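You operate a simulated robot arm through the tools that you are given. There is no shell and no other tool. Be economical: measure what you need, move in short steps, check, and stop when the job is done.

You are at the controls of a simulated two-armed robot. One attempt, no reset.

Task
Pick up the paint brush with one hand, pass it to the other hand and put it on the shelf under the long white table.

Only the result counts: the job must be done as asked and must still hold three seconds after the hand-in. Knocking over, shifting, dropping, spilling or breaking anything else fails it.

Robot
Two 7-joint arms with two-finger parallel grippers on one trunk, on a base that drives. Base frame: it is fixed to the floor where the robot stands at the start and does not move with it; the origin is under the middle of the robot, x ahead of it, y to its left, z up; the surface under the hand at the start is at about z = 860. Lengths are in mm, angles in degrees, forces in N, time in s.
The left shoulder is at the start at [59, 174, 1234], the right one opposite. With the tool pointing down near the work surface each hand reaches from about 100 to 680 mm from the robot's upright axis, wherever it stands, measured 20 degrees to its own side. Places, roughly: shelf under the long white table [700, -2000, 300]. Payload 3.6 kg a hand.
The tool frame of a hand sits at the grasp point between the pads (the TCP): z along the fingers, y along the line on which they close. The tips reach 30 mm beyond it. The gripper opens to 110 mm. The fingers are 20 mm wide and 10 mm thick; the gripper's body (48 by 112 mm) begins 55 mm behind the TCP.
Orientation is told as [roll, pitch, yaw] about the base's x, y, z axes, in that order, counted from this pose: with the fingers straight down and closing along the base's y, the tool's x points along the base's -x, its y along +y and its z along -z.

Tools
- The arms move only by the tool play_rows. It takes "left_increments", "right_increments" or both (then of equal length, played together; a hand with none holds still); each is a list of rows, each a list of 7 numbers: the shift along the base's x, y, z in mm, then the turn, a rotation vector about the base's x, y, z in degrees, then the gripper command, from -1 (shut) to 1 (fully open), values between in proportion. In form: [[tx, ty, tz, rx, ry, rz, grip], ...]. A call has 1 to 20 rows; each row is the pose to reach, as a shift and turn from the pose commanded when the call began. A row lasts 0.2 s, in which the tool goes at most 50 mm and 8.6 degrees; a call with a longer step from one row to the next is refused whole, and so is a gripper value outside its range. Where a pose cannot be reached the arm comes as near as it can. A force on the tool above 40 N (or 10 N above the force at the start of the call, whichever is more), or a blocked arm, ends the call early, and 0.2 s more pass. The fingers move at their own pace (about 153 mm/s each) and stop on an object; they squeeze with about 28 N. The grip force told is the motor's: it shows also when the fingers shut on nothing. Time passes only in rows, and 0.2 s behind the last, so rows that repeat a pose let the fingers close. It gives the time, the measured TCP pose, the force on the tool (base axes), the opening and the grip force at its end, in the units of the frame above (readings bear some noise), with the torque about the TCP (base axes, N m) and any sound that the robot's microphone picked up.
- Cameras (640 x 400 px; columns grow to the right, rows downward): "scene" is now at [138.2, 39.6, 1407.3]; the picture's right is [0.45, -0.90, -0.00], its down [-0.53, -0.27, -0.80] and it looks along [0.72, 0.36, -0.60] (base axes); focal length 251 px, centre (320, 200). "left" rides on the left gripper at [72, -17, -103] in its tool frame; the picture's right is [0.23, 0.97, 0.00], its down [-0.76, 0.18, -0.62] and it looks along [-0.61, 0.14, 0.78] (tool axes); focal length 222 px, centre (320, 200). "right" rides on the right gripper at [72, 17, -103] in its tool frame; the picture's right is [-0.23, 0.97, 0.00], its down [-0.76, -0.18, -0.62] and it looks along [-0.61, -0.14, 0.78] (tool axes); focal length 222 px, centre (320, 200).
- capture(camera): a new picture of that camera. No time passes.
- slide_trunk(by): slides the trunk up (or, below 0, down) by that many mm; the arms and the scene camera ride with it, the base frame stays. It gives what a move gives, with no picture.
- base_move(legs): drives the robot by 1 to 6 legs, each [ahead, left, turn to the left] in mm, mm and degrees, along the robot's own axes; the way and the turn of a leg run together, so that a leg with both is an arc; at most 1500 mm and 180 degrees a leg. The arms and the cameras ride along, it lands a little off, and it stops where it bumps. It gives what a move gives.
- turn_head(pan, tilt): turns the head with the scene camera to pan (to the left, within 86 degrees either way) and tilt (down, from -29 to 69), counted from straight ahead of the robot. It gives what a move gives.
- probe_pixels(camera, pixels): for up to 12 pixels [column, row] of the newest picture of that camera ("zoom" is the newest enlarged one), the place [x, y, z] in the base frame of the surface seen there, good to about 3 mm. No time passes.
- inspect(camera, box): a new picture of the part [left, top, right, bottom] of that camera's present view, enlarged. No time passes.
- hand_in(): hands the job in; it is judged then, once.

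Go step by step. Measure first, check grasps and placings, and put right what went wrong. The budget is 80 turns and 62 pictures, counting those below and the enlarged ones. Unless the task says otherwise, let go and move clear before handing in, and close with one line.

The tools are called after "Call:" as a command line: name --argument value ..., lists and objects as JSON in quotes. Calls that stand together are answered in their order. play_rows: Moves the arms, as the interface text tells. Its arguments: {"type":"object","properties":{"left_increments":{"type":"array","items":{"type":"array","items":{"type":"number"}}},"right_increments":{"type":"array","items":{"type":"array","items":{"type":"number"}}}},"required":[]} The other tools are called the same way: slide_trunk (by) slides the trunk up or down; base_move (legs) drives the base; turn_head (pan, tilt) turns the head that bears the scene camera; capture (camera) takes a picture; probe_pixels (camera, pixels) gives the place of the surface under pixels of a picture; inspect (camera, box) takes an enlarged picture of a part of a camera's view; hand_in () hands the job in.

At the start:

```text
clock: 0.0
left_eef_pos: [439.3, 363.8, 1096.0]
left_orientation: [-0.1, 0.0, 0.0]
left_contact_force: [-0.6, 0.6, -0.6]
left_wrist_torque: [0.01, 0.01, 0.0]
left_gripper_width: 109.9
left_gripper_force: 0.1
right_eef_pos: [411.3, -23.8, 1147.7]
right_orientation: [-0.1, 0.0, 0.0]
right_contact_force: [-0.7, -0.1, -0.6]
right_wrist_torque: [0.03, -0.03, -0.01]
right_gripper_width: 109.8
right_gripper_force: 0.1
trunk travel left (down, up): [-350.0, 413.0]
robot x, y, heading: [3.1, 1.2, -0.1]
head pan, tilt: [26.5, 36.6]
```

scene: 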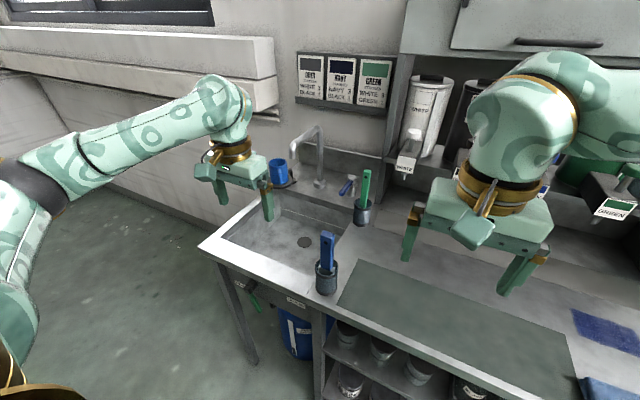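
right: 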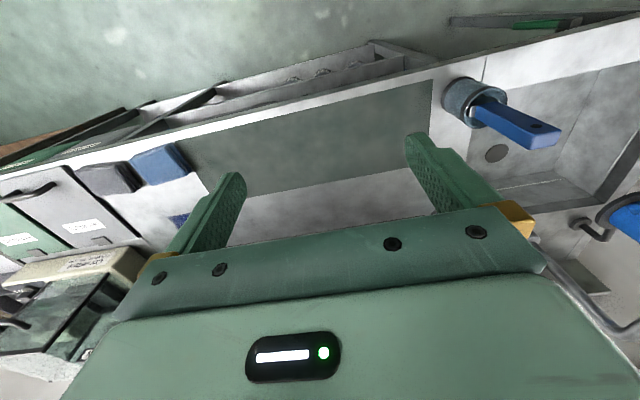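
left: 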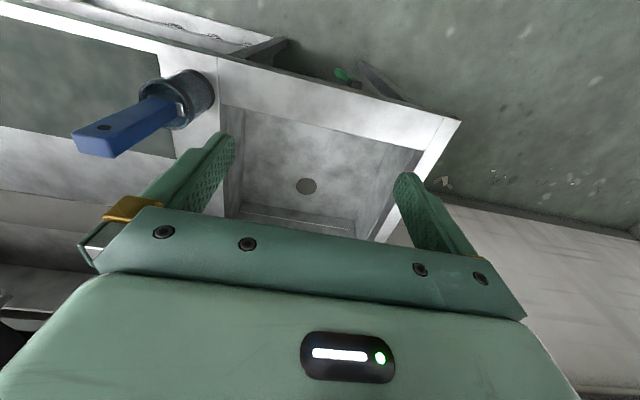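

The scene shows a blue handle in a cup near (327,265) and a green handle in a cup near (363,195). I'll enlarge the view to tell which one is the brush and measure both.

Call:
inspect --camera "scene" --box '[240, 130, 420, 320]'

Call:
probe_pixels --camera "scene" --pixels '[[327, 237], [327, 250], [327, 285], [365, 175], [363, 212], [345, 188], [280, 250], [360, 290], [305, 325], [250, 300]]'

```text
2.11 times, centred on (330, 225) of scene
```

zoom: 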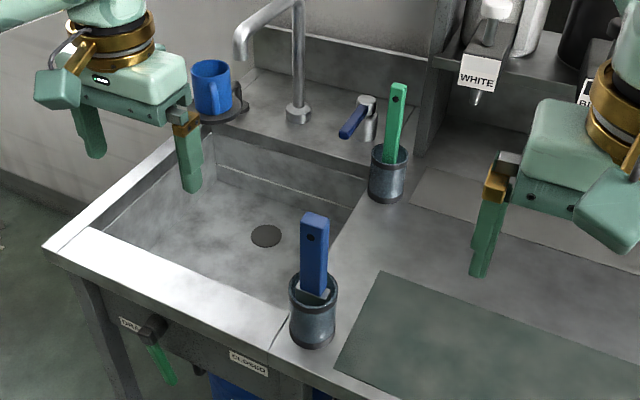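

```text
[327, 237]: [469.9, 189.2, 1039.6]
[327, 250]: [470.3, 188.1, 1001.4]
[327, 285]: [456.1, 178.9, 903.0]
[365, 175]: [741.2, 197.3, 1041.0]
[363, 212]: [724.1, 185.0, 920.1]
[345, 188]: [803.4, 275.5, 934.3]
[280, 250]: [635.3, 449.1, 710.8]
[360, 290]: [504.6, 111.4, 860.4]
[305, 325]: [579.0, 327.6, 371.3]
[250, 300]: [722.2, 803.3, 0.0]
```

Two handles stand in cups, blue at about (470,189) and green at about (741,197). I'll zoom in closer to see the heads inside the cups.

Call:
inspect --camera "left" --box '[60, 50, 240, 170]'

Call:
inspect --camera "scene" --box '[335, 155, 395, 235]'

Call:
inspect --camera "scene" --box '[290, 220, 370, 310]'

```text
3.33 times, centred on (150, 110) of left
```

zoom: 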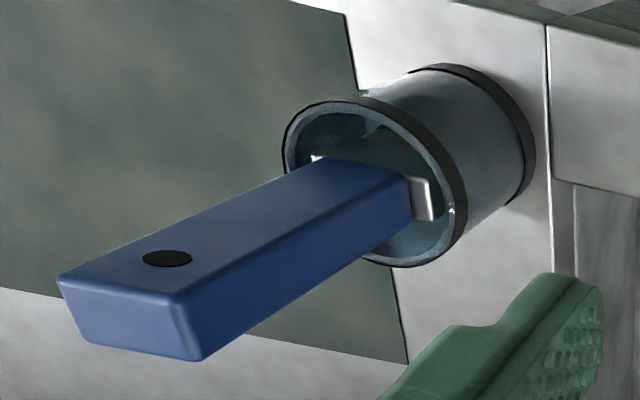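

```text
5.00 times, centred on (365, 195) of scene
```

zoom: 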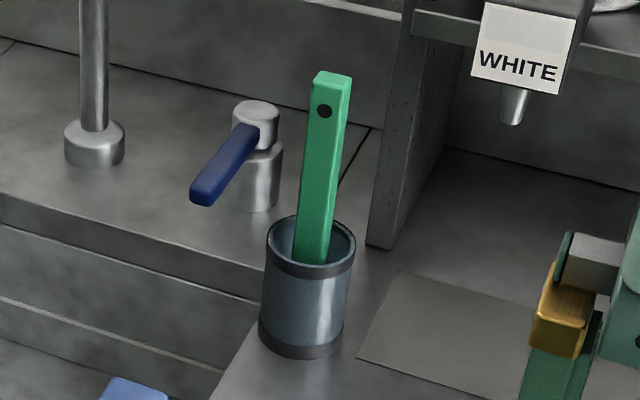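

```text
4.44 times, centred on (330, 265) of scene
```

zoom: 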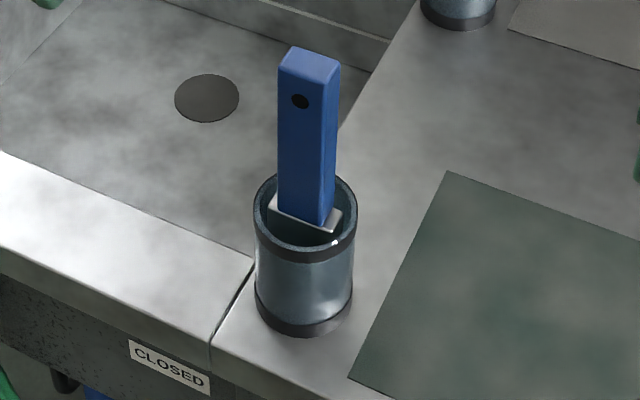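

The blue one has a metal ferrule, so it is probably the brush. I'll look over the room toward the long white table before committing.

Call:
turn_head --pan -65 --tilt 25

Call:
capture --camera "scene"

```text
clock: 1.7
left_eef_pos: [438.4, 362.4, 1095.6]
left_orientation: [0.0, 0.0, 0.0]
left_contact_force: [-0.8, 0.9, 0.2]
left_wrist_torque: [-0.03, 0.0, 0.0]
left_gripper_width: 109.9
left_gripper_force: 0.0
right_eef_pos: [411.3, -24.1, 1147.5]
right_orientation: [0.0, 0.1, 0.0]
right_contact_force: [-0.3, 0.6, -0.9]
right_wrist_torque: [-0.01, 0.03, 0.01]
right_gripper_width: 109.7
right_gripper_force: 0.1
trunk travel left (down, up): [-350.0, 413.0]
robot x, y, heading: [-0.7, -0.5, 0.0]
head pan, tilt: [-65.0, 25.0]
```

```text
54 pictures are left
```

scene: 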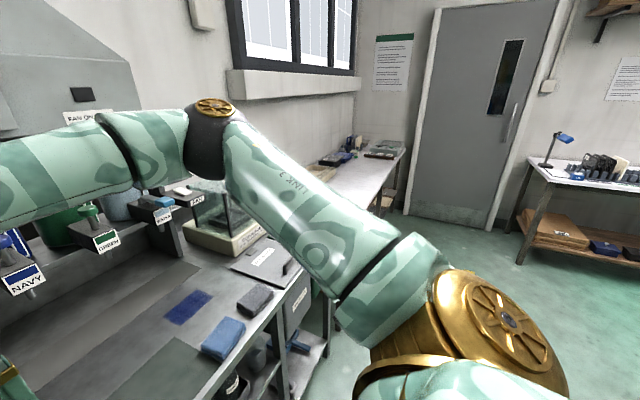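

The long white table continues along the same wall at about (370,180), and a poster hangs by the door. I'll zoom in on both.

Call:
inspect --camera "scene" --box '[300, 120, 420, 220]'

Call:
inspect --camera "scene" --box '[365, 25, 425, 95]'

Call:
probe_pixels --camera "scene" --pixels '[[360, 190], [395, 150], [380, 210], [300, 330], [330, 270], [530, 180], [420, 230], [320, 350], [395, 180], [222, 340]]'

```text
4.00 times, centred on (360, 170) of scene
```

zoom: 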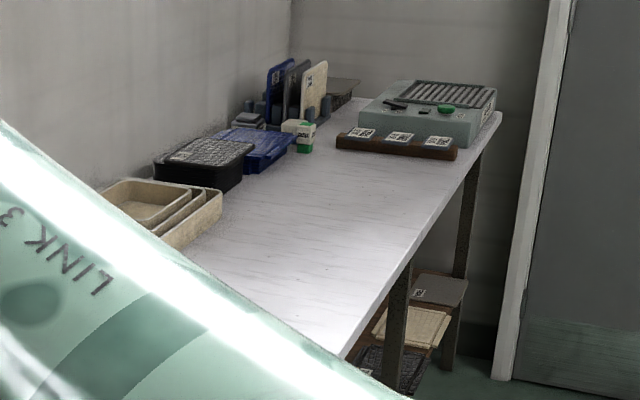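

```text
5.71 times, centred on (395, 60) of scene
```

zoom: 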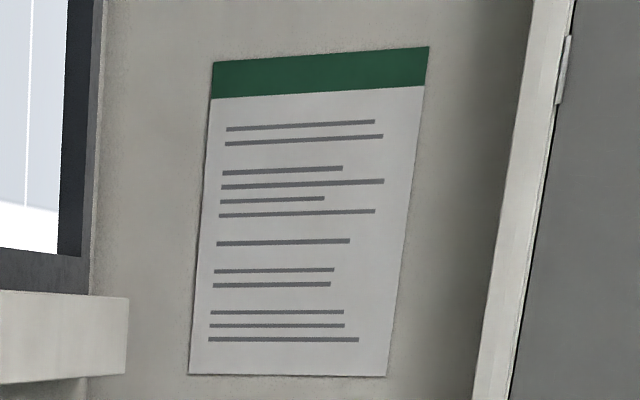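

```text
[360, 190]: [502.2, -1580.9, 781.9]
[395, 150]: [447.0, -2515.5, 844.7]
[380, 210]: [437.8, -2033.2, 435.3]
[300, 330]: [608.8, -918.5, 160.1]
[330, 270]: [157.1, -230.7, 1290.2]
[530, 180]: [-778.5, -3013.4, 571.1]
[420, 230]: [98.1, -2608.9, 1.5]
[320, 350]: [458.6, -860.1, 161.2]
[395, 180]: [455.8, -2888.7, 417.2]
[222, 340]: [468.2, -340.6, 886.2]
```

The shelf under the white table is at about z 420, with boards on it at its far end, and the poster has no readable text. I'll look at the brush again and measure the handle's orientation.

Call:
turn_head --pan 21 --tilt 45

Call:
inspect --camera "scene" --box '[270, 130, 390, 205]'

```text
clock: 3.3
left_eef_pos: [438.4, 364.5, 1096.7]
left_orientation: [-0.1, 0.0, 0.0]
left_contact_force: [0.3, 0.0, -0.9]
left_wrist_torque: [0.01, 0.0, -0.01]
left_gripper_width: 110.2
left_gripper_force: 0.0
right_eef_pos: [410.1, -23.6, 1147.2]
right_orientation: [0.0, 0.1, 0.0]
right_contact_force: [0.1, -0.1, 0.5]
right_wrist_torque: [0.04, -0.01, -0.02]
right_gripper_width: 110.1
right_gripper_force: 0.2
trunk travel left (down, up): [-350.0, 413.0]
robot x, y, heading: [3.2, 1.5, 0.1]
head pan, tilt: [21.0, 45.0]
```

```text
5.33 times, centred on (330, 168) of scene
```

zoom: 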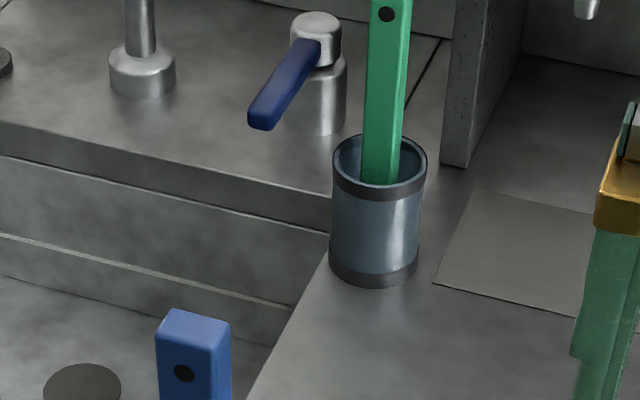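

The view cuts off the blue handle at the bottom, so I'll take a lower crop.

Call:
inspect --camera "scene" --box '[270, 180, 370, 255]'

Call:
inspect --camera "right" --box '[430, 60, 580, 160]'

```text
5.33 times, centred on (320, 218) of scene
```

zoom: 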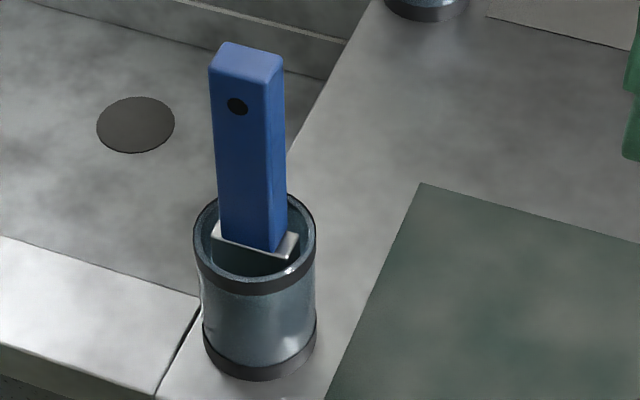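

```text
4.00 times, centred on (505, 110) of right
```

zoom: 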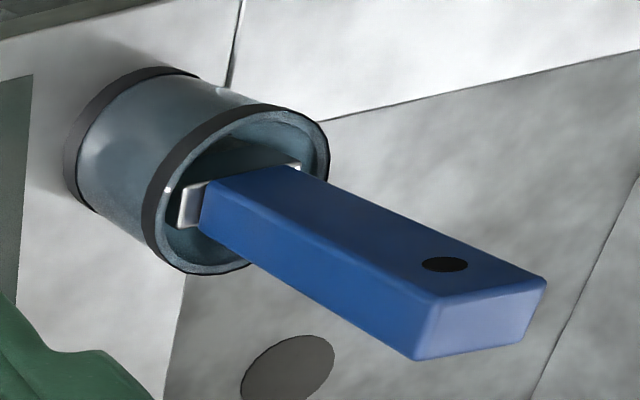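

I'll measure the blue handle's end corners and the cup from this enlarged right-hand view.

Call:
probe_pixels --camera "zoom" --pixels '[[440, 300], [530, 300], [418, 345], [520, 335], [480, 320], [538, 278], [410, 215], [320, 200], [230, 200], [185, 205], [290, 165], [250, 110]]'

Call:
inspect --camera "scene" --box '[270, 180, 370, 255]'

Call:
probe_pixels --camera "zoom" --pixels '[[215, 75], [262, 90], [278, 75], [228, 50], [240, 70], [225, 200], [265, 220], [282, 220], [220, 235], [275, 250], [294, 240], [255, 370]]'

```text
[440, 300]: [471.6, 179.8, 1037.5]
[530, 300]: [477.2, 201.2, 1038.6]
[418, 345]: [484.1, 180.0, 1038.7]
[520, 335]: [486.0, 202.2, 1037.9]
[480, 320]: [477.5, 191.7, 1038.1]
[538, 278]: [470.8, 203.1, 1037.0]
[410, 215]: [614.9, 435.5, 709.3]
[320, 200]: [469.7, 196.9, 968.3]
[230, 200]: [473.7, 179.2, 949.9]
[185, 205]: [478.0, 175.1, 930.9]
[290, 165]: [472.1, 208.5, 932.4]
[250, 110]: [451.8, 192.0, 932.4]
```

```text
5.33 times, centred on (320, 218) of scene
```

zoom: 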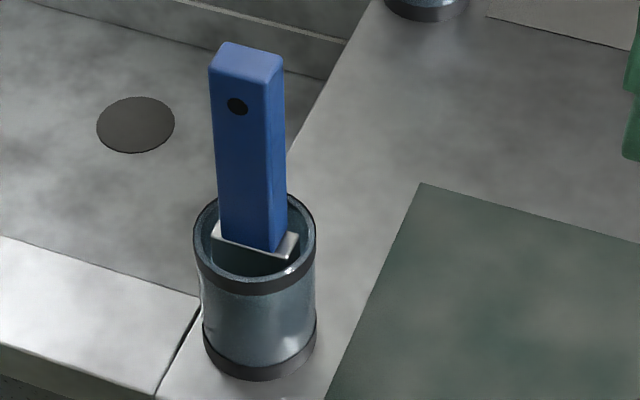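

```text
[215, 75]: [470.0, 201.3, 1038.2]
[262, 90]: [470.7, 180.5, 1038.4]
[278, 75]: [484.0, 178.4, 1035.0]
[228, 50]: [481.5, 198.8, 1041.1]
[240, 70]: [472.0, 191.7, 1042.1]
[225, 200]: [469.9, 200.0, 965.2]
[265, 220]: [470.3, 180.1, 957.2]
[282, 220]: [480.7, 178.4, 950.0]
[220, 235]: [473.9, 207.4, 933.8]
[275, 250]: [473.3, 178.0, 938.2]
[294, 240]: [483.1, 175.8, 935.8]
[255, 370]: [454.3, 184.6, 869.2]
```

The blue handle spans x 469–487 and y 178–203, from z 938 to 1041, and it is axis-aligned with a ferrule of y 174–208. I'll move the right hand aside and yaw the left hand 90° above the handle at z 1110, to look down into the cup.

Call:
play_rows --left_increments '[[0, 0, 10, 0, 0, 8.5, 1], [0, 0, 14, 0, 0, 17, 1], [0, 0, 14, 0, 0, 25.5, 1], [0, 0, 14, 0, 0, 34, 1], [0, 0, 14, 0, 0, 42.5, 1], [0, 0, 14, 0, 0, 51, 1], [5, -20, 14, 0, 0, 59.5, 1], [10, -50, 14, 0, 0, 68, 1], [20, -85, 14, 0, 0, 76, 1], [30, -120, 14, 0, 0, 84, 1], [39, -150, 14, 0, 0, 90, 1], [39, -173, 14, 0, 0, 90, 1], [39, -173, 14, 0, 0, 90, 1]]' --right_increments '[[0, -30, 0, 0, 0, 0, 1], [0, -60, 0, 0, 0, 0, 1], [0, -90, 0, 0, 0, 0, 1], [0, -120, 0, 0, 0, 0, 1], [0, -150, 0, 0, 0, 0, 1], [0, -180, 0, 0, 0, 0, 1], [0, -200, 0, 0, 0, 0, 1], [0, -200, 0, 0, 0, 0, 1], [0, -200, 0, 0, 0, 0, 1], [0, -200, 0, 0, 0, 0, 1], [0, -200, 0, 0, 0, 0, 1], [0, -200, 0, 0, 0, 0, 1], [0, -200, 0, 0, 0, 0, 1]]'

Call:
capture --camera "left"

```text
clock: 6.1
left_eef_pos: [478.6, 190.0, 1110.5]
left_orientation: [0.0, 0.0, 90.1]
left_contact_force: [0.6, 0.0, -0.3]
left_wrist_torque: [-0.01, 0.02, -0.01]
left_gripper_width: 110.2
left_gripper_force: 0.2
right_eef_pos: [411.7, -224.4, 1146.7]
right_orientation: [-0.1, 0.1, 0.0]
right_contact_force: [-0.2, 0.2, -0.2]
right_wrist_torque: [0.02, -0.03, 0.01]
right_gripper_width: 109.9
right_gripper_force: 0.2
trunk travel left (down, up): [-350.0, 413.0]
robot x, y, heading: [-0.6, 1.1, 0.0]
head pan, tilt: [21.0, 45.0]
```

```text
47 pictures are left
```

left: 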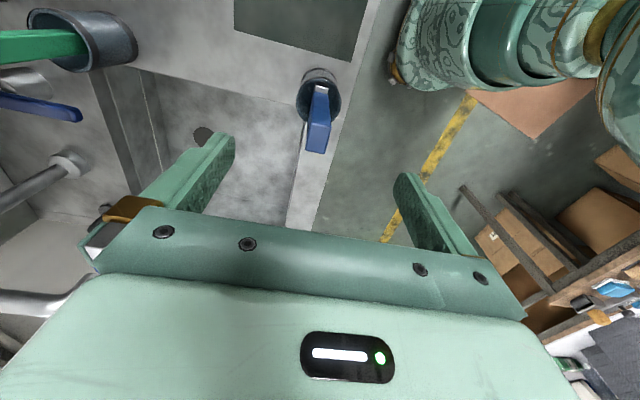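

The hand is at the commanded pose with the brush below it at (320,120). I'll enlarge to look into both cups.

Call:
inspect --camera "left" --box '[280, 55, 370, 165]'

Call:
inspect --camera "left" --box '[0, 0, 140, 90]'

```text
3.64 times, centred on (325, 110) of left
```

zoom: 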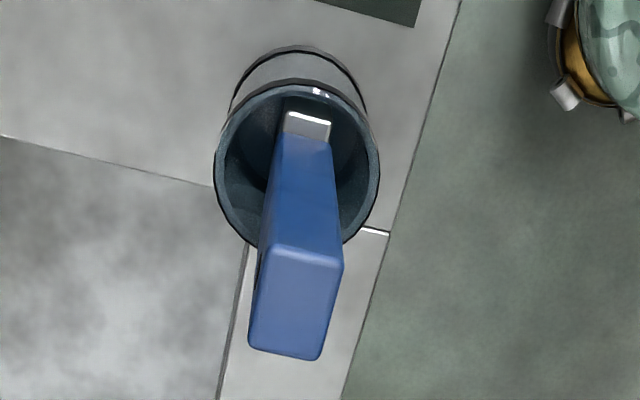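

```text
4.44 times, centred on (70, 45) of left
```

zoom: 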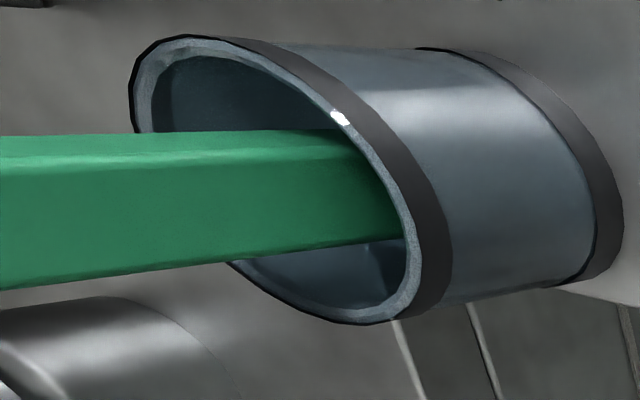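

The blue tool has a metal ferrule as thick as the handle, and the green one has nothing visible. I'll grasp the blue one at z 1015 and lift it to check for bristles.

Call:
play_rows --left_increments '[[0, 1, -30, 0, 0, 0, 1], [0, 1, -60, 0, 0, 0, 1], [0, 1, -80, 0, 0, 0, 1], [0, 1, -95, 0, 0, 0, 1], [0, 1, -95, 0, 0, 0, 1], [0, 1, -95, 0, 0, 0, -0.4], [0, 1, -95, 0, 0, 0, -1], [0, 1, -95, 0, 0, 0, -1], [0, 1, -95, 0, 0, 0, -1]]'

```text
clock: 8.1
left_eef_pos: [478.5, 192.6, 1016.1]
left_orientation: [-0.1, 0.1, 90.0]
left_contact_force: [0.4, -0.9, -0.1]
left_wrist_torque: [-0.03, -0.01, 0.04]
left_gripper_width: 17.5
left_gripper_force: 27.5
right_eef_pos: [411.6, -223.7, 1146.5]
right_orientation: [0.0, 0.1, 0.0]
right_contact_force: [0.7, 0.1, 0.7]
right_wrist_torque: [-0.01, 0.0, -0.02]
right_gripper_width: 109.8
right_gripper_force: 0.0
trunk travel left (down, up): [-350.0, 413.0]
robot x, y, heading: [2.3, 0.0, 0.1]
head pan, tilt: [21.0, 45.0]
```

The fingers hold the handle at 17.5 mm. I'll lift straight up.

Call:
play_rows --left_increments '[[0, 0, 15, 0, 0, 0, -1], [0, 0, 35, 0, 0, 0, -1], [0, 0, 60, 0, 0, 0, -1], [0, 0, 90, 0, 0, 0, -1], [0, 0, 120, 0, 0, 0, -1], [0, 0, 140, 0, 0, 0, -1], [0, 0, 140, 0, 0, 0, -1]]'

Call:
capture --camera "scene"

```text
clock: 9.7
left_eef_pos: [478.1, 191.9, 1155.7]
left_orientation: [0.0, 0.0, 89.9]
left_contact_force: [0.2, 0.8, -0.8]
left_wrist_torque: [-0.04, 0.03, 0.04]
left_gripper_width: 17.4
left_gripper_force: 27.7
right_eef_pos: [411.2, -224.9, 1147.0]
right_orientation: [0.0, 0.1, 0.0]
right_contact_force: [-0.9, -0.2, 0.0]
right_wrist_torque: [0.02, 0.0, 0.01]
right_gripper_width: 109.9
right_gripper_force: 0.1
trunk travel left (down, up): [-350.0, 413.0]
robot x, y, heading: [0.3, -0.6, 0.1]
head pan, tilt: [21.0, 45.0]
```

```text
44 pictures are left
```

scene: 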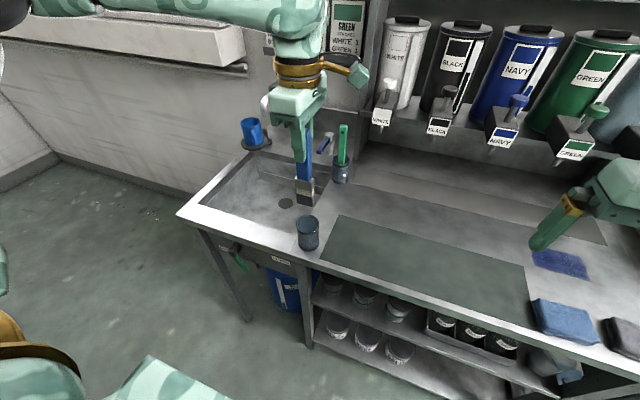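

The brush is out of the cup, with ferrule and bristles at (305,190), and the cup still stands at (308,232). I'll measure its lower end.

Call:
inspect --camera "scene" --box '[270, 120, 350, 220]'

Call:
probe_pixels --camera "scene" --pixels '[[304, 182], [304, 202], [304, 194], [302, 170]]'

```text
4.00 times, centred on (310, 170) of scene
```

zoom: 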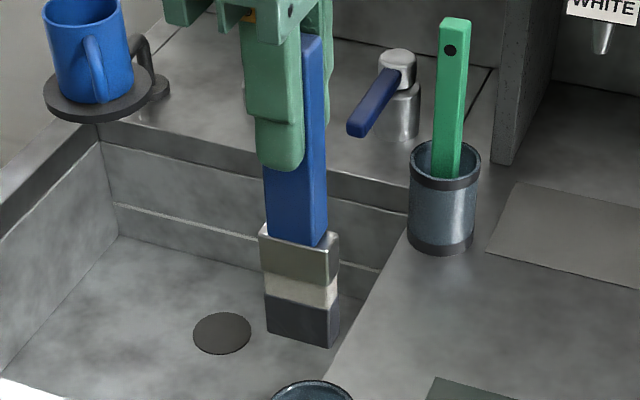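

```text
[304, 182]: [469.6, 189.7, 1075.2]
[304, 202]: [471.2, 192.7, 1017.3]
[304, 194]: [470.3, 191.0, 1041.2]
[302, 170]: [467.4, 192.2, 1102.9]
```

It is clearly the paint brush: handle down to z 1078, ferrule, and bristles to about 1010 with the TCP at 1156. I'll unyaw the left hand and then tilt it so the brush lies horizontal, bristles toward −y, for the handover.

Call:
play_rows --left_increments '[[0, 0, 10, 0, 0, -8.5, -1], [0, -5, 20, 0, 0, -17, -1], [-5, -15, 25, 0, 0, -25.5, -1], [-10, -25, 30, 0, 0, -34, -1], [-15, -35, 35, 0, 0, -42.5, -1], [-20, -45, 40, 0, 0, -51, -1], [-25, -55, 40, 0, 0, -59.5, -1], [-30, -65, 40, 0, 0, -68, -1], [-35, -75, 40, 0, 0, -76, -1], [-38, -85, 40, 0, 0, -84, -1], [-38, -90, 40, 0, 0, -90, -1], [-38, -90, 40, 0, 0, -90, -1]]'

Call:
play_rows --left_increments '[[0, 0, 0, -8.5, 0, 0, -1], [0, 0, 0, -17, 0, 0, -1], [0, 0, 0, -25.5, 0, 0, -1], [0, 0, 0, -34, 0, 0, -1], [0, 0, 0, -42.5, 0, 0, -1], [0, 0, 0, -51, 0, 0, -1], [0, 0, 0, -59.5, 0, 0, -1], [0, 0, 0, -68, 0, 0, -1], [0, 0, 0, -76, 0, 0, -1], [0, 0, 0, -84, 0, 0, -1], [0, 0, 0, -90, 0, 0, -1], [0, 0, 0, -90, 0, 0, -1]]'

Call:
capture --camera "scene"

```text
clock: 12.3
left_eef_pos: [439.3, 101.6, 1195.6]
left_orientation: [0.0, 0.0, -0.2]
left_contact_force: [-0.5, -0.2, 0.4]
left_wrist_torque: [0.0, 0.01, 0.01]
left_gripper_width: 17.4
left_gripper_force: 28.0
right_eef_pos: [411.5, -223.9, 1146.9]
right_orientation: [0.0, 0.1, 0.0]
right_contact_force: [-0.5, 0.1, -0.4]
right_wrist_torque: [0.04, 0.0, -0.01]
right_gripper_width: 110.0
right_gripper_force: 0.1
trunk travel left (down, up): [-350.0, 413.0]
robot x, y, heading: [2.2, -0.6, 0.2]
head pan, tilt: [21.0, 45.0]
```

```text
clock: 14.9
left_eef_pos: [440.2, 103.0, 1196.1]
left_orientation: [-90.2, -0.1, 0.1]
left_contact_force: [0.5, -0.4, -0.3]
left_wrist_torque: [0.03, 0.0, 0.06]
left_gripper_width: 17.6
left_gripper_force: 27.7
right_eef_pos: [410.5, -224.0, 1147.1]
right_orientation: [0.0, 0.0, 0.0]
right_contact_force: [0.1, 0.0, 0.2]
right_wrist_torque: [0.0, -0.04, 0.0]
right_gripper_width: 110.4
right_gripper_force: 0.1
trunk travel left (down, up): [-350.0, 413.0]
robot x, y, heading: [-1.4, 0.6, -0.1]
head pan, tilt: [21.0, 45.0]
```

```text
42 pictures are left
```

scene: 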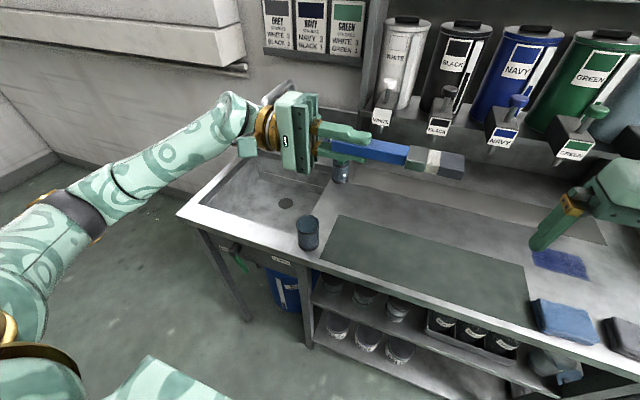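

The brush lies level with its free handle between y≈25 and 73 at (385,150). I'll yaw the right hand 90°, raise it to z 1290 and bring it above the free handle part.

Call:
play_rows --right_increments '[[0, 0, 15, 0, 0, 8.5, 1], [0, 0, 30, 0, 0, 17, 1], [0, 0, 45, 0, 0, 25.5, 1], [0, 0, 60, 0, 0, 34, 1], [0, 0, 75, 0, 0, 42.5, 1], [0, 0, 90, 0, 0, 51, 1], [0, 0, 105, 0, 0, 59.5, 1], [0, 0, 120, 0, 0, 68, 1], [5, 20, 135, 0, 0, 76, 1], [10, 50, 143, 0, 0, 84, 1], [15, 90, 143, 0, 0, 90, 1], [20, 130, 143, 0, 0, 90, 1], [25, 170, 143, 0, 0, 90, 1], [29, 210, 143, 0, 0, 90, 1], [29, 245, 143, 0, 0, 90, 1], [29, 271, 143, 0, 0, 90, 1], [29, 271, 143, 0, 0, 90, 1]]'

Call:
capture --camera "right"

Call:
capture --camera "scene"

```text
clock: 18.5
left_eef_pos: [441.2, 100.2, 1195.6]
left_orientation: [-89.8, 0.2, 0.1]
left_contact_force: [0.1, -0.4, 0.0]
left_wrist_torque: [0.0, 0.02, 0.01]
left_gripper_width: 17.4
left_gripper_force: 28.0
right_eef_pos: [295.8, -45.8, 1106.3]
right_orientation: [-9.5, -10.7, 86.7]
right_contact_force: [-0.6, 0.6, 0.3]
right_wrist_torque: [0.01, 0.04, 0.0]
right_gripper_width: 110.1
right_gripper_force: 0.2
right hand out of reach, approached as far as the arm can: row 3, 4, 5, 6, 7, 8, 9, 10, 11, 12, 13, 14, 15, 16, 17
trunk travel left (down, up): [-350.0, 413.0]
robot x, y, heading: [3.9, -3.0, -0.0]
head pan, tilt: [21.0, 45.0]
```

```text
41 pictures are left
```

right: 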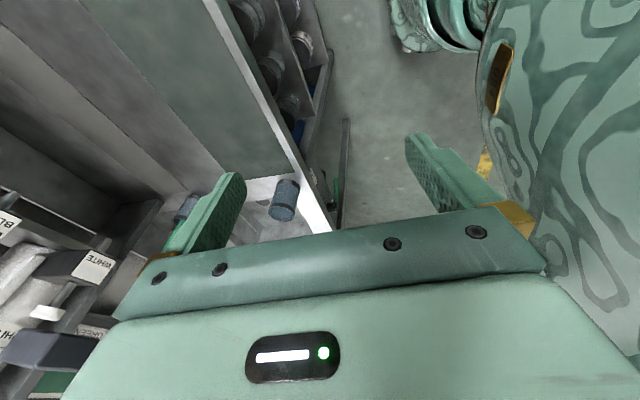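

```text
40 pictures are left
```

scene: 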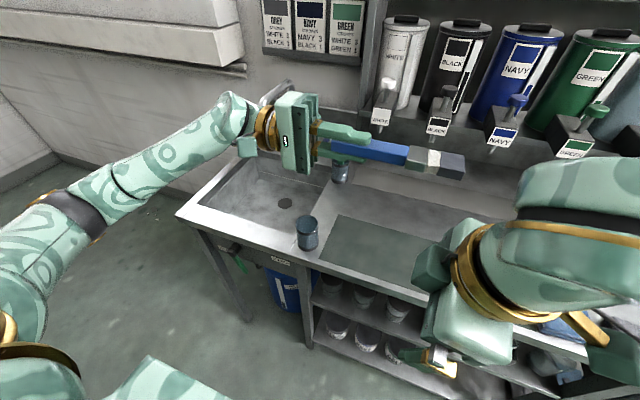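

The right hand could not reach yaw +90 at that height; it stopped at (296,−46,1106). I'll play one neutral row to see which pose counts as commanded, and meanwhile lower the left hand 90 mm.

Call:
play_rows --left_increments '[[0, 0, -25, 0, 0, 0, -1], [0, 0, -50, 0, 0, 0, -1], [0, 0, -75, 0, 0, 0, -1], [0, 0, -95, 0, 0, 0, -1], [0, 0, -95, 0, 0, 0, -1]]' --right_increments '[[0, -10, 0, 0, 0, -3, 1], [0, -30, 0, 0, 0, -6, 1], [0, -60, 0, 0, 0, -12, 1], [0, -90, 0, 0, 0, -18, 1], [0, -120, 0, 0, 0, -24, 1]]'

```text
clock: 19.7
left_eef_pos: [439.7, 99.1, 1101.4]
left_orientation: [-89.9, 0.0, 0.0]
left_contact_force: [0.2, -0.2, -0.8]
left_wrist_torque: [0.07, 0.0, 0.0]
left_gripper_width: 17.5
left_gripper_force: 28.0
right_eef_pos: [326.5, -156.4, 1112.7]
right_orientation: [-9.6, -10.6, 62.7]
right_contact_force: [0.5, 0.6, -0.5]
right_wrist_torque: [0.04, -0.02, 0.0]
right_gripper_width: 109.8
right_gripper_force: 0.1
right hand out of reach, approached as far as the arm can: row 3, 4, 5
trunk travel left (down, up): [-350.0, 413.0]
robot x, y, heading: [0.8, -2.2, 0.0]
head pan, tilt: [21.0, 45.0]
```

The achieved pose becomes the new commanded one. I'll unyaw the right hand step by step toward an upright posture.

Call:
play_rows --right_increments '[[5, -8, -3, 0, 0, -8, 1], [10, -15, -6, 0, 0, -16, 1], [20, -25, -8, 0, 0, -24, 1], [30, -35, -10, 0, 0, -32, 1], [40, -45, -12, 0, 0, -40, 1], [50, -55, -12, 0, 0, -48, 1], [60, -65, -12, 0, 0, -56, 1], [70, -70, -12, 0, 0, -62.7, 1], [70, -70, -12, 0, 0, -62.7, 1]]'

```text
clock: 21.7
left_eef_pos: [439.4, 100.8, 1100.3]
left_orientation: [-89.9, 0.1, 0.0]
left_contact_force: [-0.6, -0.1, -1.6]
left_wrist_torque: [0.04, 0.01, 0.04]
left_gripper_width: 17.6
left_gripper_force: 27.5
right_eef_pos: [395.8, -224.4, 1100.7]
right_orientation: [-9.6, -10.6, 0.1]
right_contact_force: [-0.1, -0.2, 0.7]
right_wrist_torque: [0.02, 0.01, -0.02]
right_gripper_width: 109.7
right_gripper_force: 0.0
trunk travel left (down, up): [-350.0, 413.0]
robot x, y, heading: [1.1, -1.2, -0.1]
head pan, tilt: [21.0, 45.0]
```

The position is good with about 10° of residual tilt. I'll straighten it first, then yaw −90.

Call:
play_rows --right_increments '[[0, 0, 5, 4.8, 5.3, 0.4, 1], [0, 0, 10, 9.6, 10.6, 0.9, 1], [0, 0, 10, 9.6, 10.6, 0.9, 1]]'

Call:
play_rows --right_increments '[[0, 0, 10, 0, 0, -8.5, 1], [0, 0, 20, 0, 0, -17, 1], [0, 0, 30, 0, 0, -25.5, 1], [0, 0, 40, 0, 0, -34, 1], [0, 0, 50, 0, 0, -42.5, 1], [0, 0, 60, 0, 0, -51, 1], [0, 0, 70, 0, 0, -59.5, 1], [0, 0, 70, 0, 0, -68, 1], [0, 0, 70, 0, 0, -76, 1], [0, 0, 70, 0, 0, -84, 1], [0, 0, 70, 0, 0, -90, 1], [0, 0, 70, 0, 0, -90, 1]]'

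```text
clock: 22.5
left_eef_pos: [440.1, 101.8, 1101.2]
left_orientation: [-89.9, 0.0, 0.0]
left_contact_force: [-0.1, 0.0, -1.1]
left_wrist_torque: [0.04, 0.01, -0.01]
left_gripper_width: 17.3
left_gripper_force: 28.2
right_eef_pos: [395.2, -225.3, 1110.4]
right_orientation: [0.1, 0.1, 0.2]
right_contact_force: [-0.7, -0.3, -0.2]
right_wrist_torque: [-0.01, 0.01, 0.0]
right_gripper_width: 110.0
right_gripper_force: 0.0
trunk travel left (down, up): [-350.0, 413.0]
robot x, y, heading: [-0.3, -5.0, -0.2]
head pan, tilt: [21.0, 45.0]
```

```text
clock: 25.1
left_eef_pos: [440.7, 101.1, 1100.9]
left_orientation: [-89.9, 0.0, 0.0]
left_contact_force: [0.0, 0.2, 0.2]
left_wrist_torque: [0.06, -0.02, 0.01]
left_gripper_width: 17.5
left_gripper_force: 27.9
right_eef_pos: [396.0, -223.3, 1180.5]
right_orientation: [-0.1, 0.0, -90.1]
right_contact_force: [0.3, 0.2, 0.6]
right_wrist_torque: [0.0, 0.03, 0.0]
right_gripper_width: 110.0
right_gripper_force: 0.0
trunk travel left (down, up): [-350.0, 413.0]
robot x, y, heading: [4.5, 0.7, -0.0]
head pan, tilt: [21.0, 45.0]
```

Yaw −90 works. Now I'll move above the free handle at (440,45), staying at z 1180.

Call:
play_rows --right_increments '[[10, 40, 0, 0, 0, 0, 1], [20, 80, 0, 0, 0, 0, 1], [30, 120, 0, 0, 0, 0, 1], [40, 160, 0, 0, 0, 0, 1], [44, 200, 0, 0, 0, 0, 1], [44, 240, 0, 0, 0, 0, 1], [44, 268, 0, 0, 0, 0, 1], [44, 268, 0, 0, 0, 0, 1]]'

Call:
capture --camera "scene"

Call:
capture --camera "right"

```text
clock: 26.9
left_eef_pos: [440.8, 101.2, 1100.6]
left_orientation: [-90.0, 0.0, 0.0]
left_contact_force: [0.4, 0.2, -0.8]
left_wrist_torque: [0.05, -0.01, -0.01]
left_gripper_width: 17.6
left_gripper_force: 27.8
right_eef_pos: [439.7, 44.2, 1179.9]
right_orientation: [-0.1, 0.1, -90.0]
right_contact_force: [-0.6, -0.9, 0.4]
right_wrist_torque: [0.02, 0.0, -0.02]
right_gripper_width: 109.9
right_gripper_force: 0.1
trunk travel left (down, up): [-350.0, 413.0]
robot x, y, heading: [1.3, 3.1, 0.1]
head pan, tilt: [21.0, 45.0]
```

```text
39 pictures are left
```

scene: 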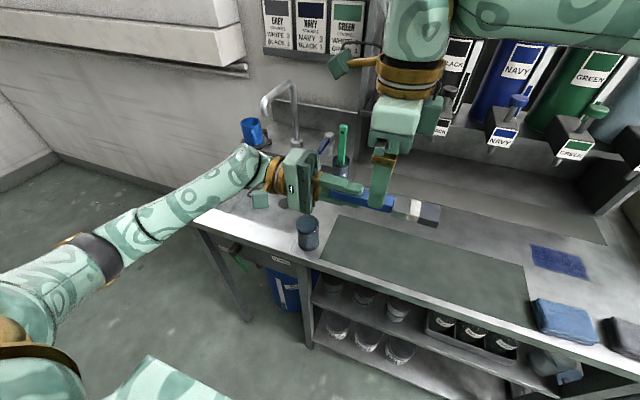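

```text
38 pictures are left
```

right: 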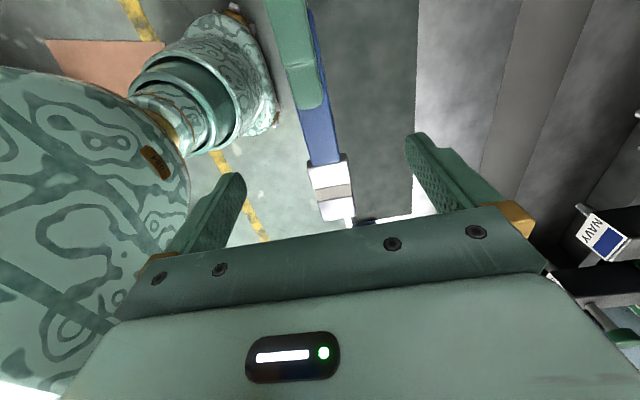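

The free handle lies between the right fingers. I'll lower to z 1117 so the brush sits near the fingertips, which helps the placing, and then close.

Call:
play_rows --right_increments '[[0, 1, -20, 0, 0, 0, 1], [0, 1, -45, 0, 0, 0, 1], [0, 1, -63, 0, 0, 0, 1], [0, 1, -63, 0, 0, 0, 1], [0, 1, -63, 0, 0, 0, 0], [0, 1, -63, 0, 0, 0, -1], [0, 1, -63, 0, 0, 0, -1], [0, 1, -63, 0, 0, 0, -1]]'

Call:
inspect --camera "scene" --box '[280, 120, 480, 260]'

```text
clock: 28.7
left_eef_pos: [439.8, 101.5, 1099.9]
left_orientation: [-90.0, 0.1, 0.0]
left_contact_force: [-7.0, 0.5, -0.1]
left_wrist_torque: [0.05, 0.0, -0.22]
left_gripper_width: 17.5
left_gripper_force: 27.9
right_eef_pos: [440.5, 45.4, 1117.3]
right_orientation: [0.1, -0.1, -90.0]
right_contact_force: [6.4, -0.1, -0.8]
right_wrist_torque: [-0.11, -0.04, -0.11]
right_gripper_width: 25.1
right_gripper_force: 27.8
trunk travel left (down, up): [-350.0, 413.0]
robot x, y, heading: [-1.5, -1.8, 0.1]
head pan, tilt: [21.0, 45.0]
```

```text
2.86 times, centred on (380, 190) of scene
```

zoom: 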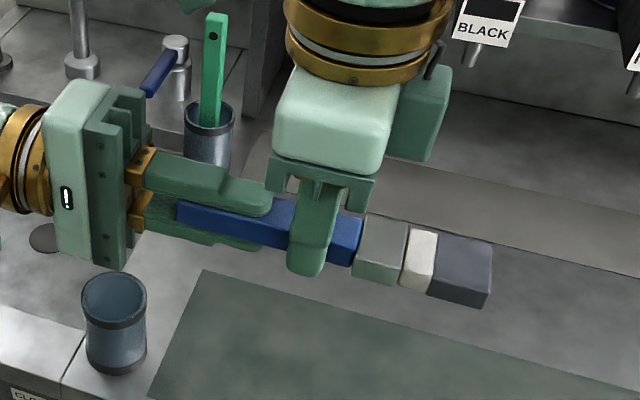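

The right hand holds the wide sides at 25.1 mm. I'll open the left part way and withdraw it along +y.

Call:
play_rows --left_increments '[[0, 0, 0, 0, 0, 0, -0.3], [0, 0, 0, 0, 0, 0, -0.2], [0, 0, 0, 0, 0, 0, -0.2], [0, 30, 0, 0, 0, 0, -0.2], [0, 70, 0, 0, 0, 0, -0.2], [0, 110, 0, 0, 0, 0, -0.2], [0, 130, 0, 0, 0, 0, -0.2]]'

Call:
inspect --camera "scene" --box '[240, 100, 480, 260]'

```text
clock: 30.3
left_eef_pos: [441.2, 231.2, 1101.0]
left_orientation: [-90.0, 0.1, 0.1]
left_contact_force: [0.1, -0.3, 0.0]
left_wrist_torque: [-0.01, -0.01, 0.01]
left_gripper_width: 44.0
left_gripper_force: 0.1
right_eef_pos: [439.8, 46.2, 1116.8]
right_orientation: [-0.1, -0.2, -89.9]
right_contact_force: [0.2, -0.2, 0.3]
right_wrist_torque: [-0.01, -0.04, 0.0]
right_gripper_width: 24.6
right_gripper_force: 28.5
trunk travel left (down, up): [-350.0, 413.0]
robot x, y, heading: [1.5, 2.6, 0.3]
head pan, tilt: [21.0, 45.0]
```

```text
2.50 times, centred on (360, 180) of scene
```

zoom: 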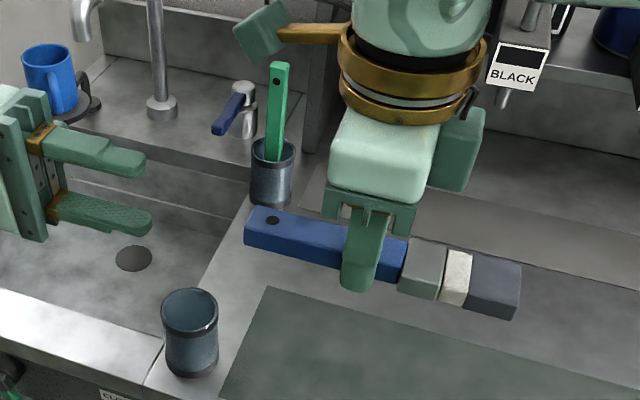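

The handover is done: the brush hangs level in the right hand at (330,250) in the zoom. I'll restore the left hand to fingers-down and pull both hands back for driving.

Call:
play_rows --left_increments '[[-5, 0, 10, 8.5, 0, 0, 0], [-10, 0, 20, 17, 0, 0, 0], [-15, 0, 30, 25.5, 0, 0, 0], [-20, 0, 40, 34, 0, 0, 0], [-25, 0, 50, 42.5, 0, 0, 0], [-30, 0, 60, 51, 0, 0, 0], [-40, 0, 70, 59.5, 0, 0, 0], [-50, 0, 70, 68, 0, 0, 0], [-60, 0, 70, 76, 0, 0, 0], [-80, 0, 70, 84, 0, 0, 0], [-100, 0, 70, 90, 0, 0, 0], [-120, 0, 70, 90, 0, 0, 0], [-120, 0, 70, 90, 0, 0, 0]]' --right_increments '[[0, -10, 10, 0, 0, 0, -1], [0, -30, 20, 0, 0, 0, -1], [0, -50, 30, 0, 0, 0, -1], [0, -80, 40, 0, 0, 0, -1], [0, -110, 50, 0, 0, 0, -1], [0, -140, 50, 0, 0, 0, -1], [0, -170, 50, 0, 0, 0, -1], [-20, -200, 50, 0, 0, 0, -1], [-40, -220, 50, 0, 0, 0, -1], [-60, -220, 50, 0, 0, 0, -1], [-80, -220, 50, 0, 0, 0, -1], [-100, -220, 50, 0, 0, 0, -1], [-100, -220, 50, 0, 0, 0, -1]]'

Call:
turn_head --pan -86 --tilt 35

Call:
capture --camera "scene"

```text
clock: 33.1
left_eef_pos: [321.8, 231.9, 1171.0]
left_orientation: [0.0, 0.0, 0.1]
left_contact_force: [0.2, 0.1, 0.4]
left_wrist_torque: [0.01, 0.02, -0.01]
left_gripper_width: 54.9
left_gripper_force: 0.0
right_eef_pos: [339.9, -175.2, 1165.1]
right_orientation: [-0.1, -0.1, -90.0]
right_contact_force: [0.1, -0.8, 0.3]
right_wrist_torque: [0.0, 0.0, 0.01]
right_gripper_width: 25.0
right_gripper_force: 27.7
trunk travel left (down, up): [-350.0, 413.0]
robot x, y, heading: [0.6, -0.5, -0.2]
head pan, tilt: [21.0, 45.0]
```

```text
clock: 34.9
left_eef_pos: [319.4, 231.8, 1170.5]
left_orientation: [-0.1, 0.0, 0.1]
left_contact_force: [0.4, -0.7, -0.7]
left_wrist_torque: [0.04, 0.01, 0.03]
left_gripper_width: 54.8
left_gripper_force: 0.1
right_eef_pos: [340.2, -176.6, 1165.6]
right_orientation: [0.0, -0.1, -89.9]
right_contact_force: [-0.8, 0.4, 0.1]
right_wrist_torque: [0.01, -0.01, -0.02]
right_gripper_width: 25.1
right_gripper_force: 27.7
trunk travel left (down, up): [-350.0, 413.0]
robot x, y, heading: [-3.7, 2.8, -0.0]
head pan, tilt: [-85.9, 35.0]
```

```text
35 pictures are left
```

scene: 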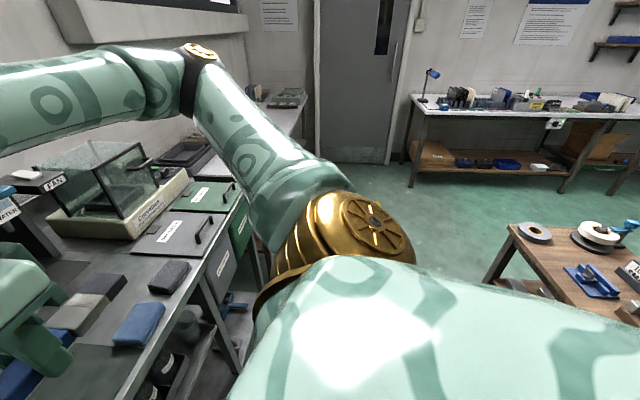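

A wooden table stands behind on the right at (560,270). I'll probe it and other edges to find a driving corridor.

Call:
probe_pixels --camera "scene" --pixels '[[515, 228], [495, 280], [610, 310], [245, 210], [250, 275], [300, 110], [420, 230], [450, 120], [415, 180], [235, 300], [240, 365], [310, 140]]'

```text
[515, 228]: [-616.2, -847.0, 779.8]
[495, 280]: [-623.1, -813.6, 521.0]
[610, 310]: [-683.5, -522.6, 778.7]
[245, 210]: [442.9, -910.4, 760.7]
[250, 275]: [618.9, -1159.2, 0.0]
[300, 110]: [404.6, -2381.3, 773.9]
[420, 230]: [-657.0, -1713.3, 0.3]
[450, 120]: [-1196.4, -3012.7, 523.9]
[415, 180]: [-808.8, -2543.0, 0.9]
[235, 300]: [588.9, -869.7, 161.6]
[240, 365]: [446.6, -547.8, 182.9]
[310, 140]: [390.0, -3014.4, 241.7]
```

The corridor runs from x≈−616 (wooden table) to about 430 (bench). I'll back up 80 mm, then sidestep right 1000 mm.

Call:
base_move --legs '[[-80, 0, 0], [0, -1000, 0]]'

Call:
turn_head --pan -50 --tilt 35

Call:
capture --camera "scene"

```text
clock: 40.7
left_eef_pos: [240.7, -767.9, 1170.0]
left_orientation: [0.0, 0.0, -0.1]
left_contact_force: [0.7, -0.4, 0.3]
left_wrist_torque: [0.01, 0.01, -0.02]
left_gripper_width: 55.4
left_gripper_force: 0.1
right_eef_pos: [257.5, -1175.6, 1165.5]
right_orientation: [0.0, 0.0, -90.1]
right_contact_force: [0.6, 0.0, -0.8]
right_wrist_torque: [0.04, -0.01, 0.01]
right_gripper_width: 24.9
right_gripper_force: 27.9
trunk travel left (down, up): [-350.0, 413.0]
robot x, y, heading: [-83.4, -997.4, -0.0]
head pan, tilt: [-85.9, 35.0]
```

```text
clock: 41.8
left_eef_pos: [241.7, -767.8, 1170.4]
left_orientation: [0.0, 0.0, -0.1]
left_contact_force: [-0.3, -0.3, -1.0]
left_wrist_torque: [0.0, 0.02, -0.01]
left_gripper_width: 54.9
left_gripper_force: 0.1
right_eef_pos: [258.8, -1174.7, 1166.4]
right_orientation: [0.1, -0.2, -90.0]
right_contact_force: [0.8, -0.1, -0.2]
right_wrist_torque: [0.0, -0.01, -0.02]
right_gripper_width: 25.1
right_gripper_force: 28.0
trunk travel left (down, up): [-350.0, 413.0]
robot x, y, heading: [-78.4, -1001.1, -0.2]
head pan, tilt: [-50.0, 35.0]
```

```text
34 pictures are left
```

scene: 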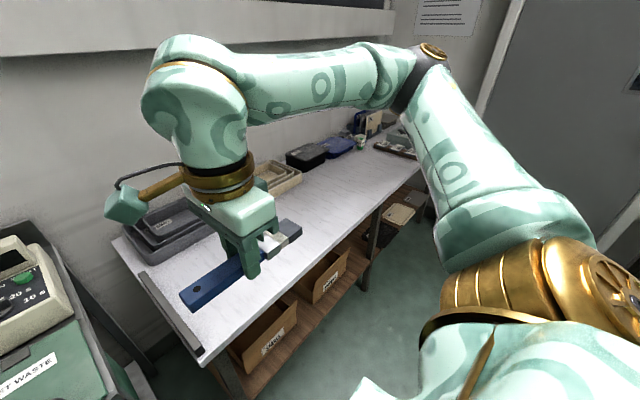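

The white table is ahead-right, with boxes on its shelf at (265,335) and (325,275). I'll move on 800 mm, then lower the trunk to look at the shelf.

Call:
base_move --legs '[[0, -800, 0]]'

Call:
base_move --legs '[[-250, 0, 0]]'

Call:
turn_head --pan -5 --tilt 45

Call:
capture --camera "scene"

```text
clock: 46.1
left_eef_pos: [239.2, -1570.6, 1168.9]
left_orientation: [0.0, 0.0, 0.3]
left_contact_force: [0.6, 0.2, -0.8]
left_wrist_torque: [0.0, -0.02, 0.0]
left_gripper_width: 54.9
left_gripper_force: 0.1
right_eef_pos: [261.7, -1976.9, 1166.1]
right_orientation: [0.0, 0.0, -89.7]
right_contact_force: [-0.3, -0.4, -0.4]
right_wrist_torque: [0.01, 0.0, 0.01]
right_gripper_width: 25.0
right_gripper_force: 28.1
trunk travel left (down, up): [-350.0, 413.0]
robot x, y, heading: [-79.6, -1800.1, 0.4]
head pan, tilt: [-50.0, 35.0]
```

```text
clock: 47.9
left_eef_pos: [-13.0, -1570.9, 1171.1]
left_orientation: [0.0, 0.0, 0.2]
left_contact_force: [0.2, -0.2, 1.0]
left_wrist_torque: [0.04, -0.04, 0.0]
left_gripper_width: 54.8
left_gripper_force: 0.1
right_eef_pos: [8.6, -1979.0, 1165.8]
right_orientation: [0.0, 0.0, -89.7]
right_contact_force: [0.5, -0.2, -0.5]
right_wrist_torque: [0.01, -0.01, -0.01]
right_gripper_width: 24.7
right_gripper_force: 28.0
trunk travel left (down, up): [-350.0, 413.0]
robot x, y, heading: [-330.9, -1803.7, 0.3]
head pan, tilt: [-50.0, 35.0]
```

```text
clock: 49.0
left_eef_pos: [-12.5, -1570.8, 1171.3]
left_orientation: [0.0, 0.0, 0.3]
left_contact_force: [0.7, -0.5, -0.4]
left_wrist_torque: [0.0, 0.0, 0.0]
left_gripper_width: 55.1
left_gripper_force: 0.0
right_eef_pos: [9.6, -1978.2, 1165.1]
right_orientation: [-0.1, -0.1, -89.7]
right_contact_force: [-0.7, -0.5, -1.1]
right_wrist_torque: [0.0, 0.0, -0.01]
right_gripper_width: 24.8
right_gripper_force: 28.0
trunk travel left (down, up): [-350.0, 413.0]
robot x, y, heading: [-332.0, -1803.2, 0.4]
head pan, tilt: [-5.0, 45.0]
```

```text
33 pictures are left
```

scene: 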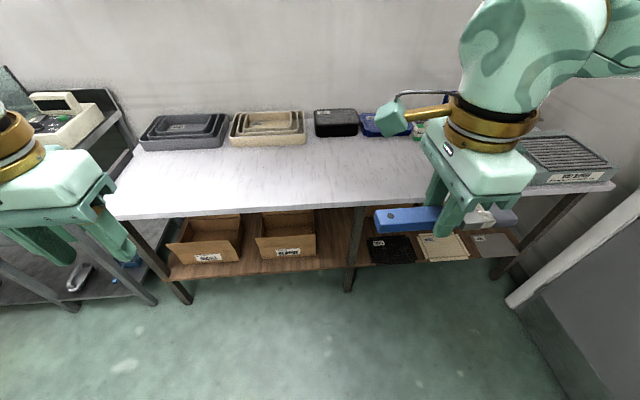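

The shelf shows free wood around (335,235), between the second box and the middle leg. I'll lower the trunk 350 mm for a better view.

Call:
slide_trunk --by -350

Call:
turn_head --pan 0 --tilt 32

Call:
capture --camera "scene"

```text
clock: 52.4
left_eef_pos: [56.1, -1570.5, 757.8]
left_orientation: [0.0, 16.7, 0.3]
left_contact_force: [0.3, -0.3, 0.4]
left_wrist_torque: [0.01, -0.01, 0.01]
left_gripper_width: 55.1
left_gripper_force: 0.1
right_eef_pos: [53.9, -1977.8, 779.0]
right_orientation: [-10.6, -0.1, -89.7]
right_contact_force: [0.1, -0.5, -0.8]
right_wrist_torque: [-0.01, -0.04, -0.01]
right_gripper_width: 25.2
right_gripper_force: 28.1
trunk travel left (down, up): [0.0, 763.0]
robot x, y, heading: [-329.0, -1806.5, 0.4]
head pan, tilt: [-5.0, 45.0]
```

```text
clock: 53.2
left_eef_pos: [56.1, -1570.6, 757.5]
left_orientation: [0.0, 16.7, 0.3]
left_contact_force: [-0.6, -0.4, 0.5]
left_wrist_torque: [-0.01, -0.01, -0.03]
left_gripper_width: 54.9
left_gripper_force: 0.0
right_eef_pos: [53.6, -1978.1, 778.3]
right_orientation: [-10.8, -0.1, -89.7]
right_contact_force: [0.4, -0.4, -1.2]
right_wrist_torque: [-0.02, 0.01, -0.01]
right_gripper_width: 25.2
right_gripper_force: 28.2
trunk travel left (down, up): [0.0, 763.0]
robot x, y, heading: [-334.0, -1804.4, 0.1]
head pan, tilt: [0.0, 32.0]
```

```text
32 pictures are left
```

scene: 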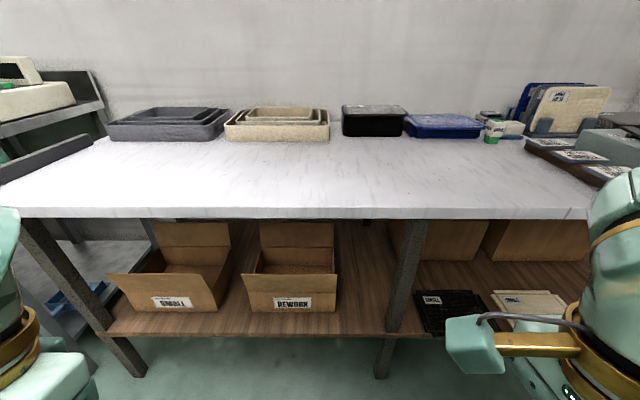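

There is clear wood at about (360,290) between the REWORK box and the middle leg. I'll measure it.

Call:
probe_pixels --camera "scene" --pixels '[[360, 250], [360, 290], [362, 322], [335, 310], [390, 330], [345, 270], [395, 290], [362, 215], [362, 210], [330, 255], [425, 280], [362, 330]]'

Call:
inspect --camera "scene" --box '[230, 200, 450, 350]'

```text
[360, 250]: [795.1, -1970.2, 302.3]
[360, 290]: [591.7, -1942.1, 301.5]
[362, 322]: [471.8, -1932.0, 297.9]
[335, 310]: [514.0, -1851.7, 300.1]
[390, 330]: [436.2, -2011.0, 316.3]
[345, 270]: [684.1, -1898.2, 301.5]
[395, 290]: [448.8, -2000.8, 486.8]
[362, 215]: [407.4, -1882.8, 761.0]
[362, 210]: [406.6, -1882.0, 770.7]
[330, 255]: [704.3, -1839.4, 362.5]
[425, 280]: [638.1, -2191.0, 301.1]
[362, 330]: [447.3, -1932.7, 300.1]
```

```text
2.67 times, centred on (340, 275) of scene
```

zoom: 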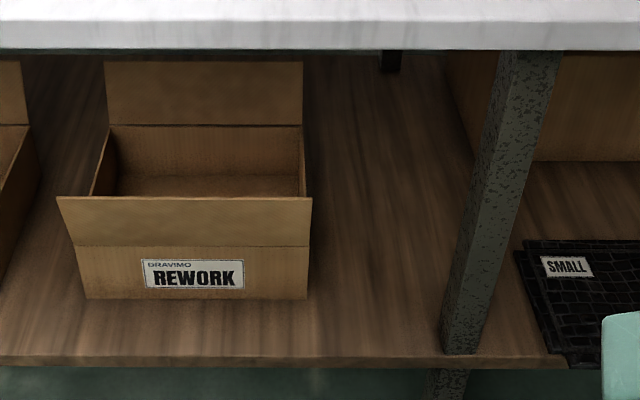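

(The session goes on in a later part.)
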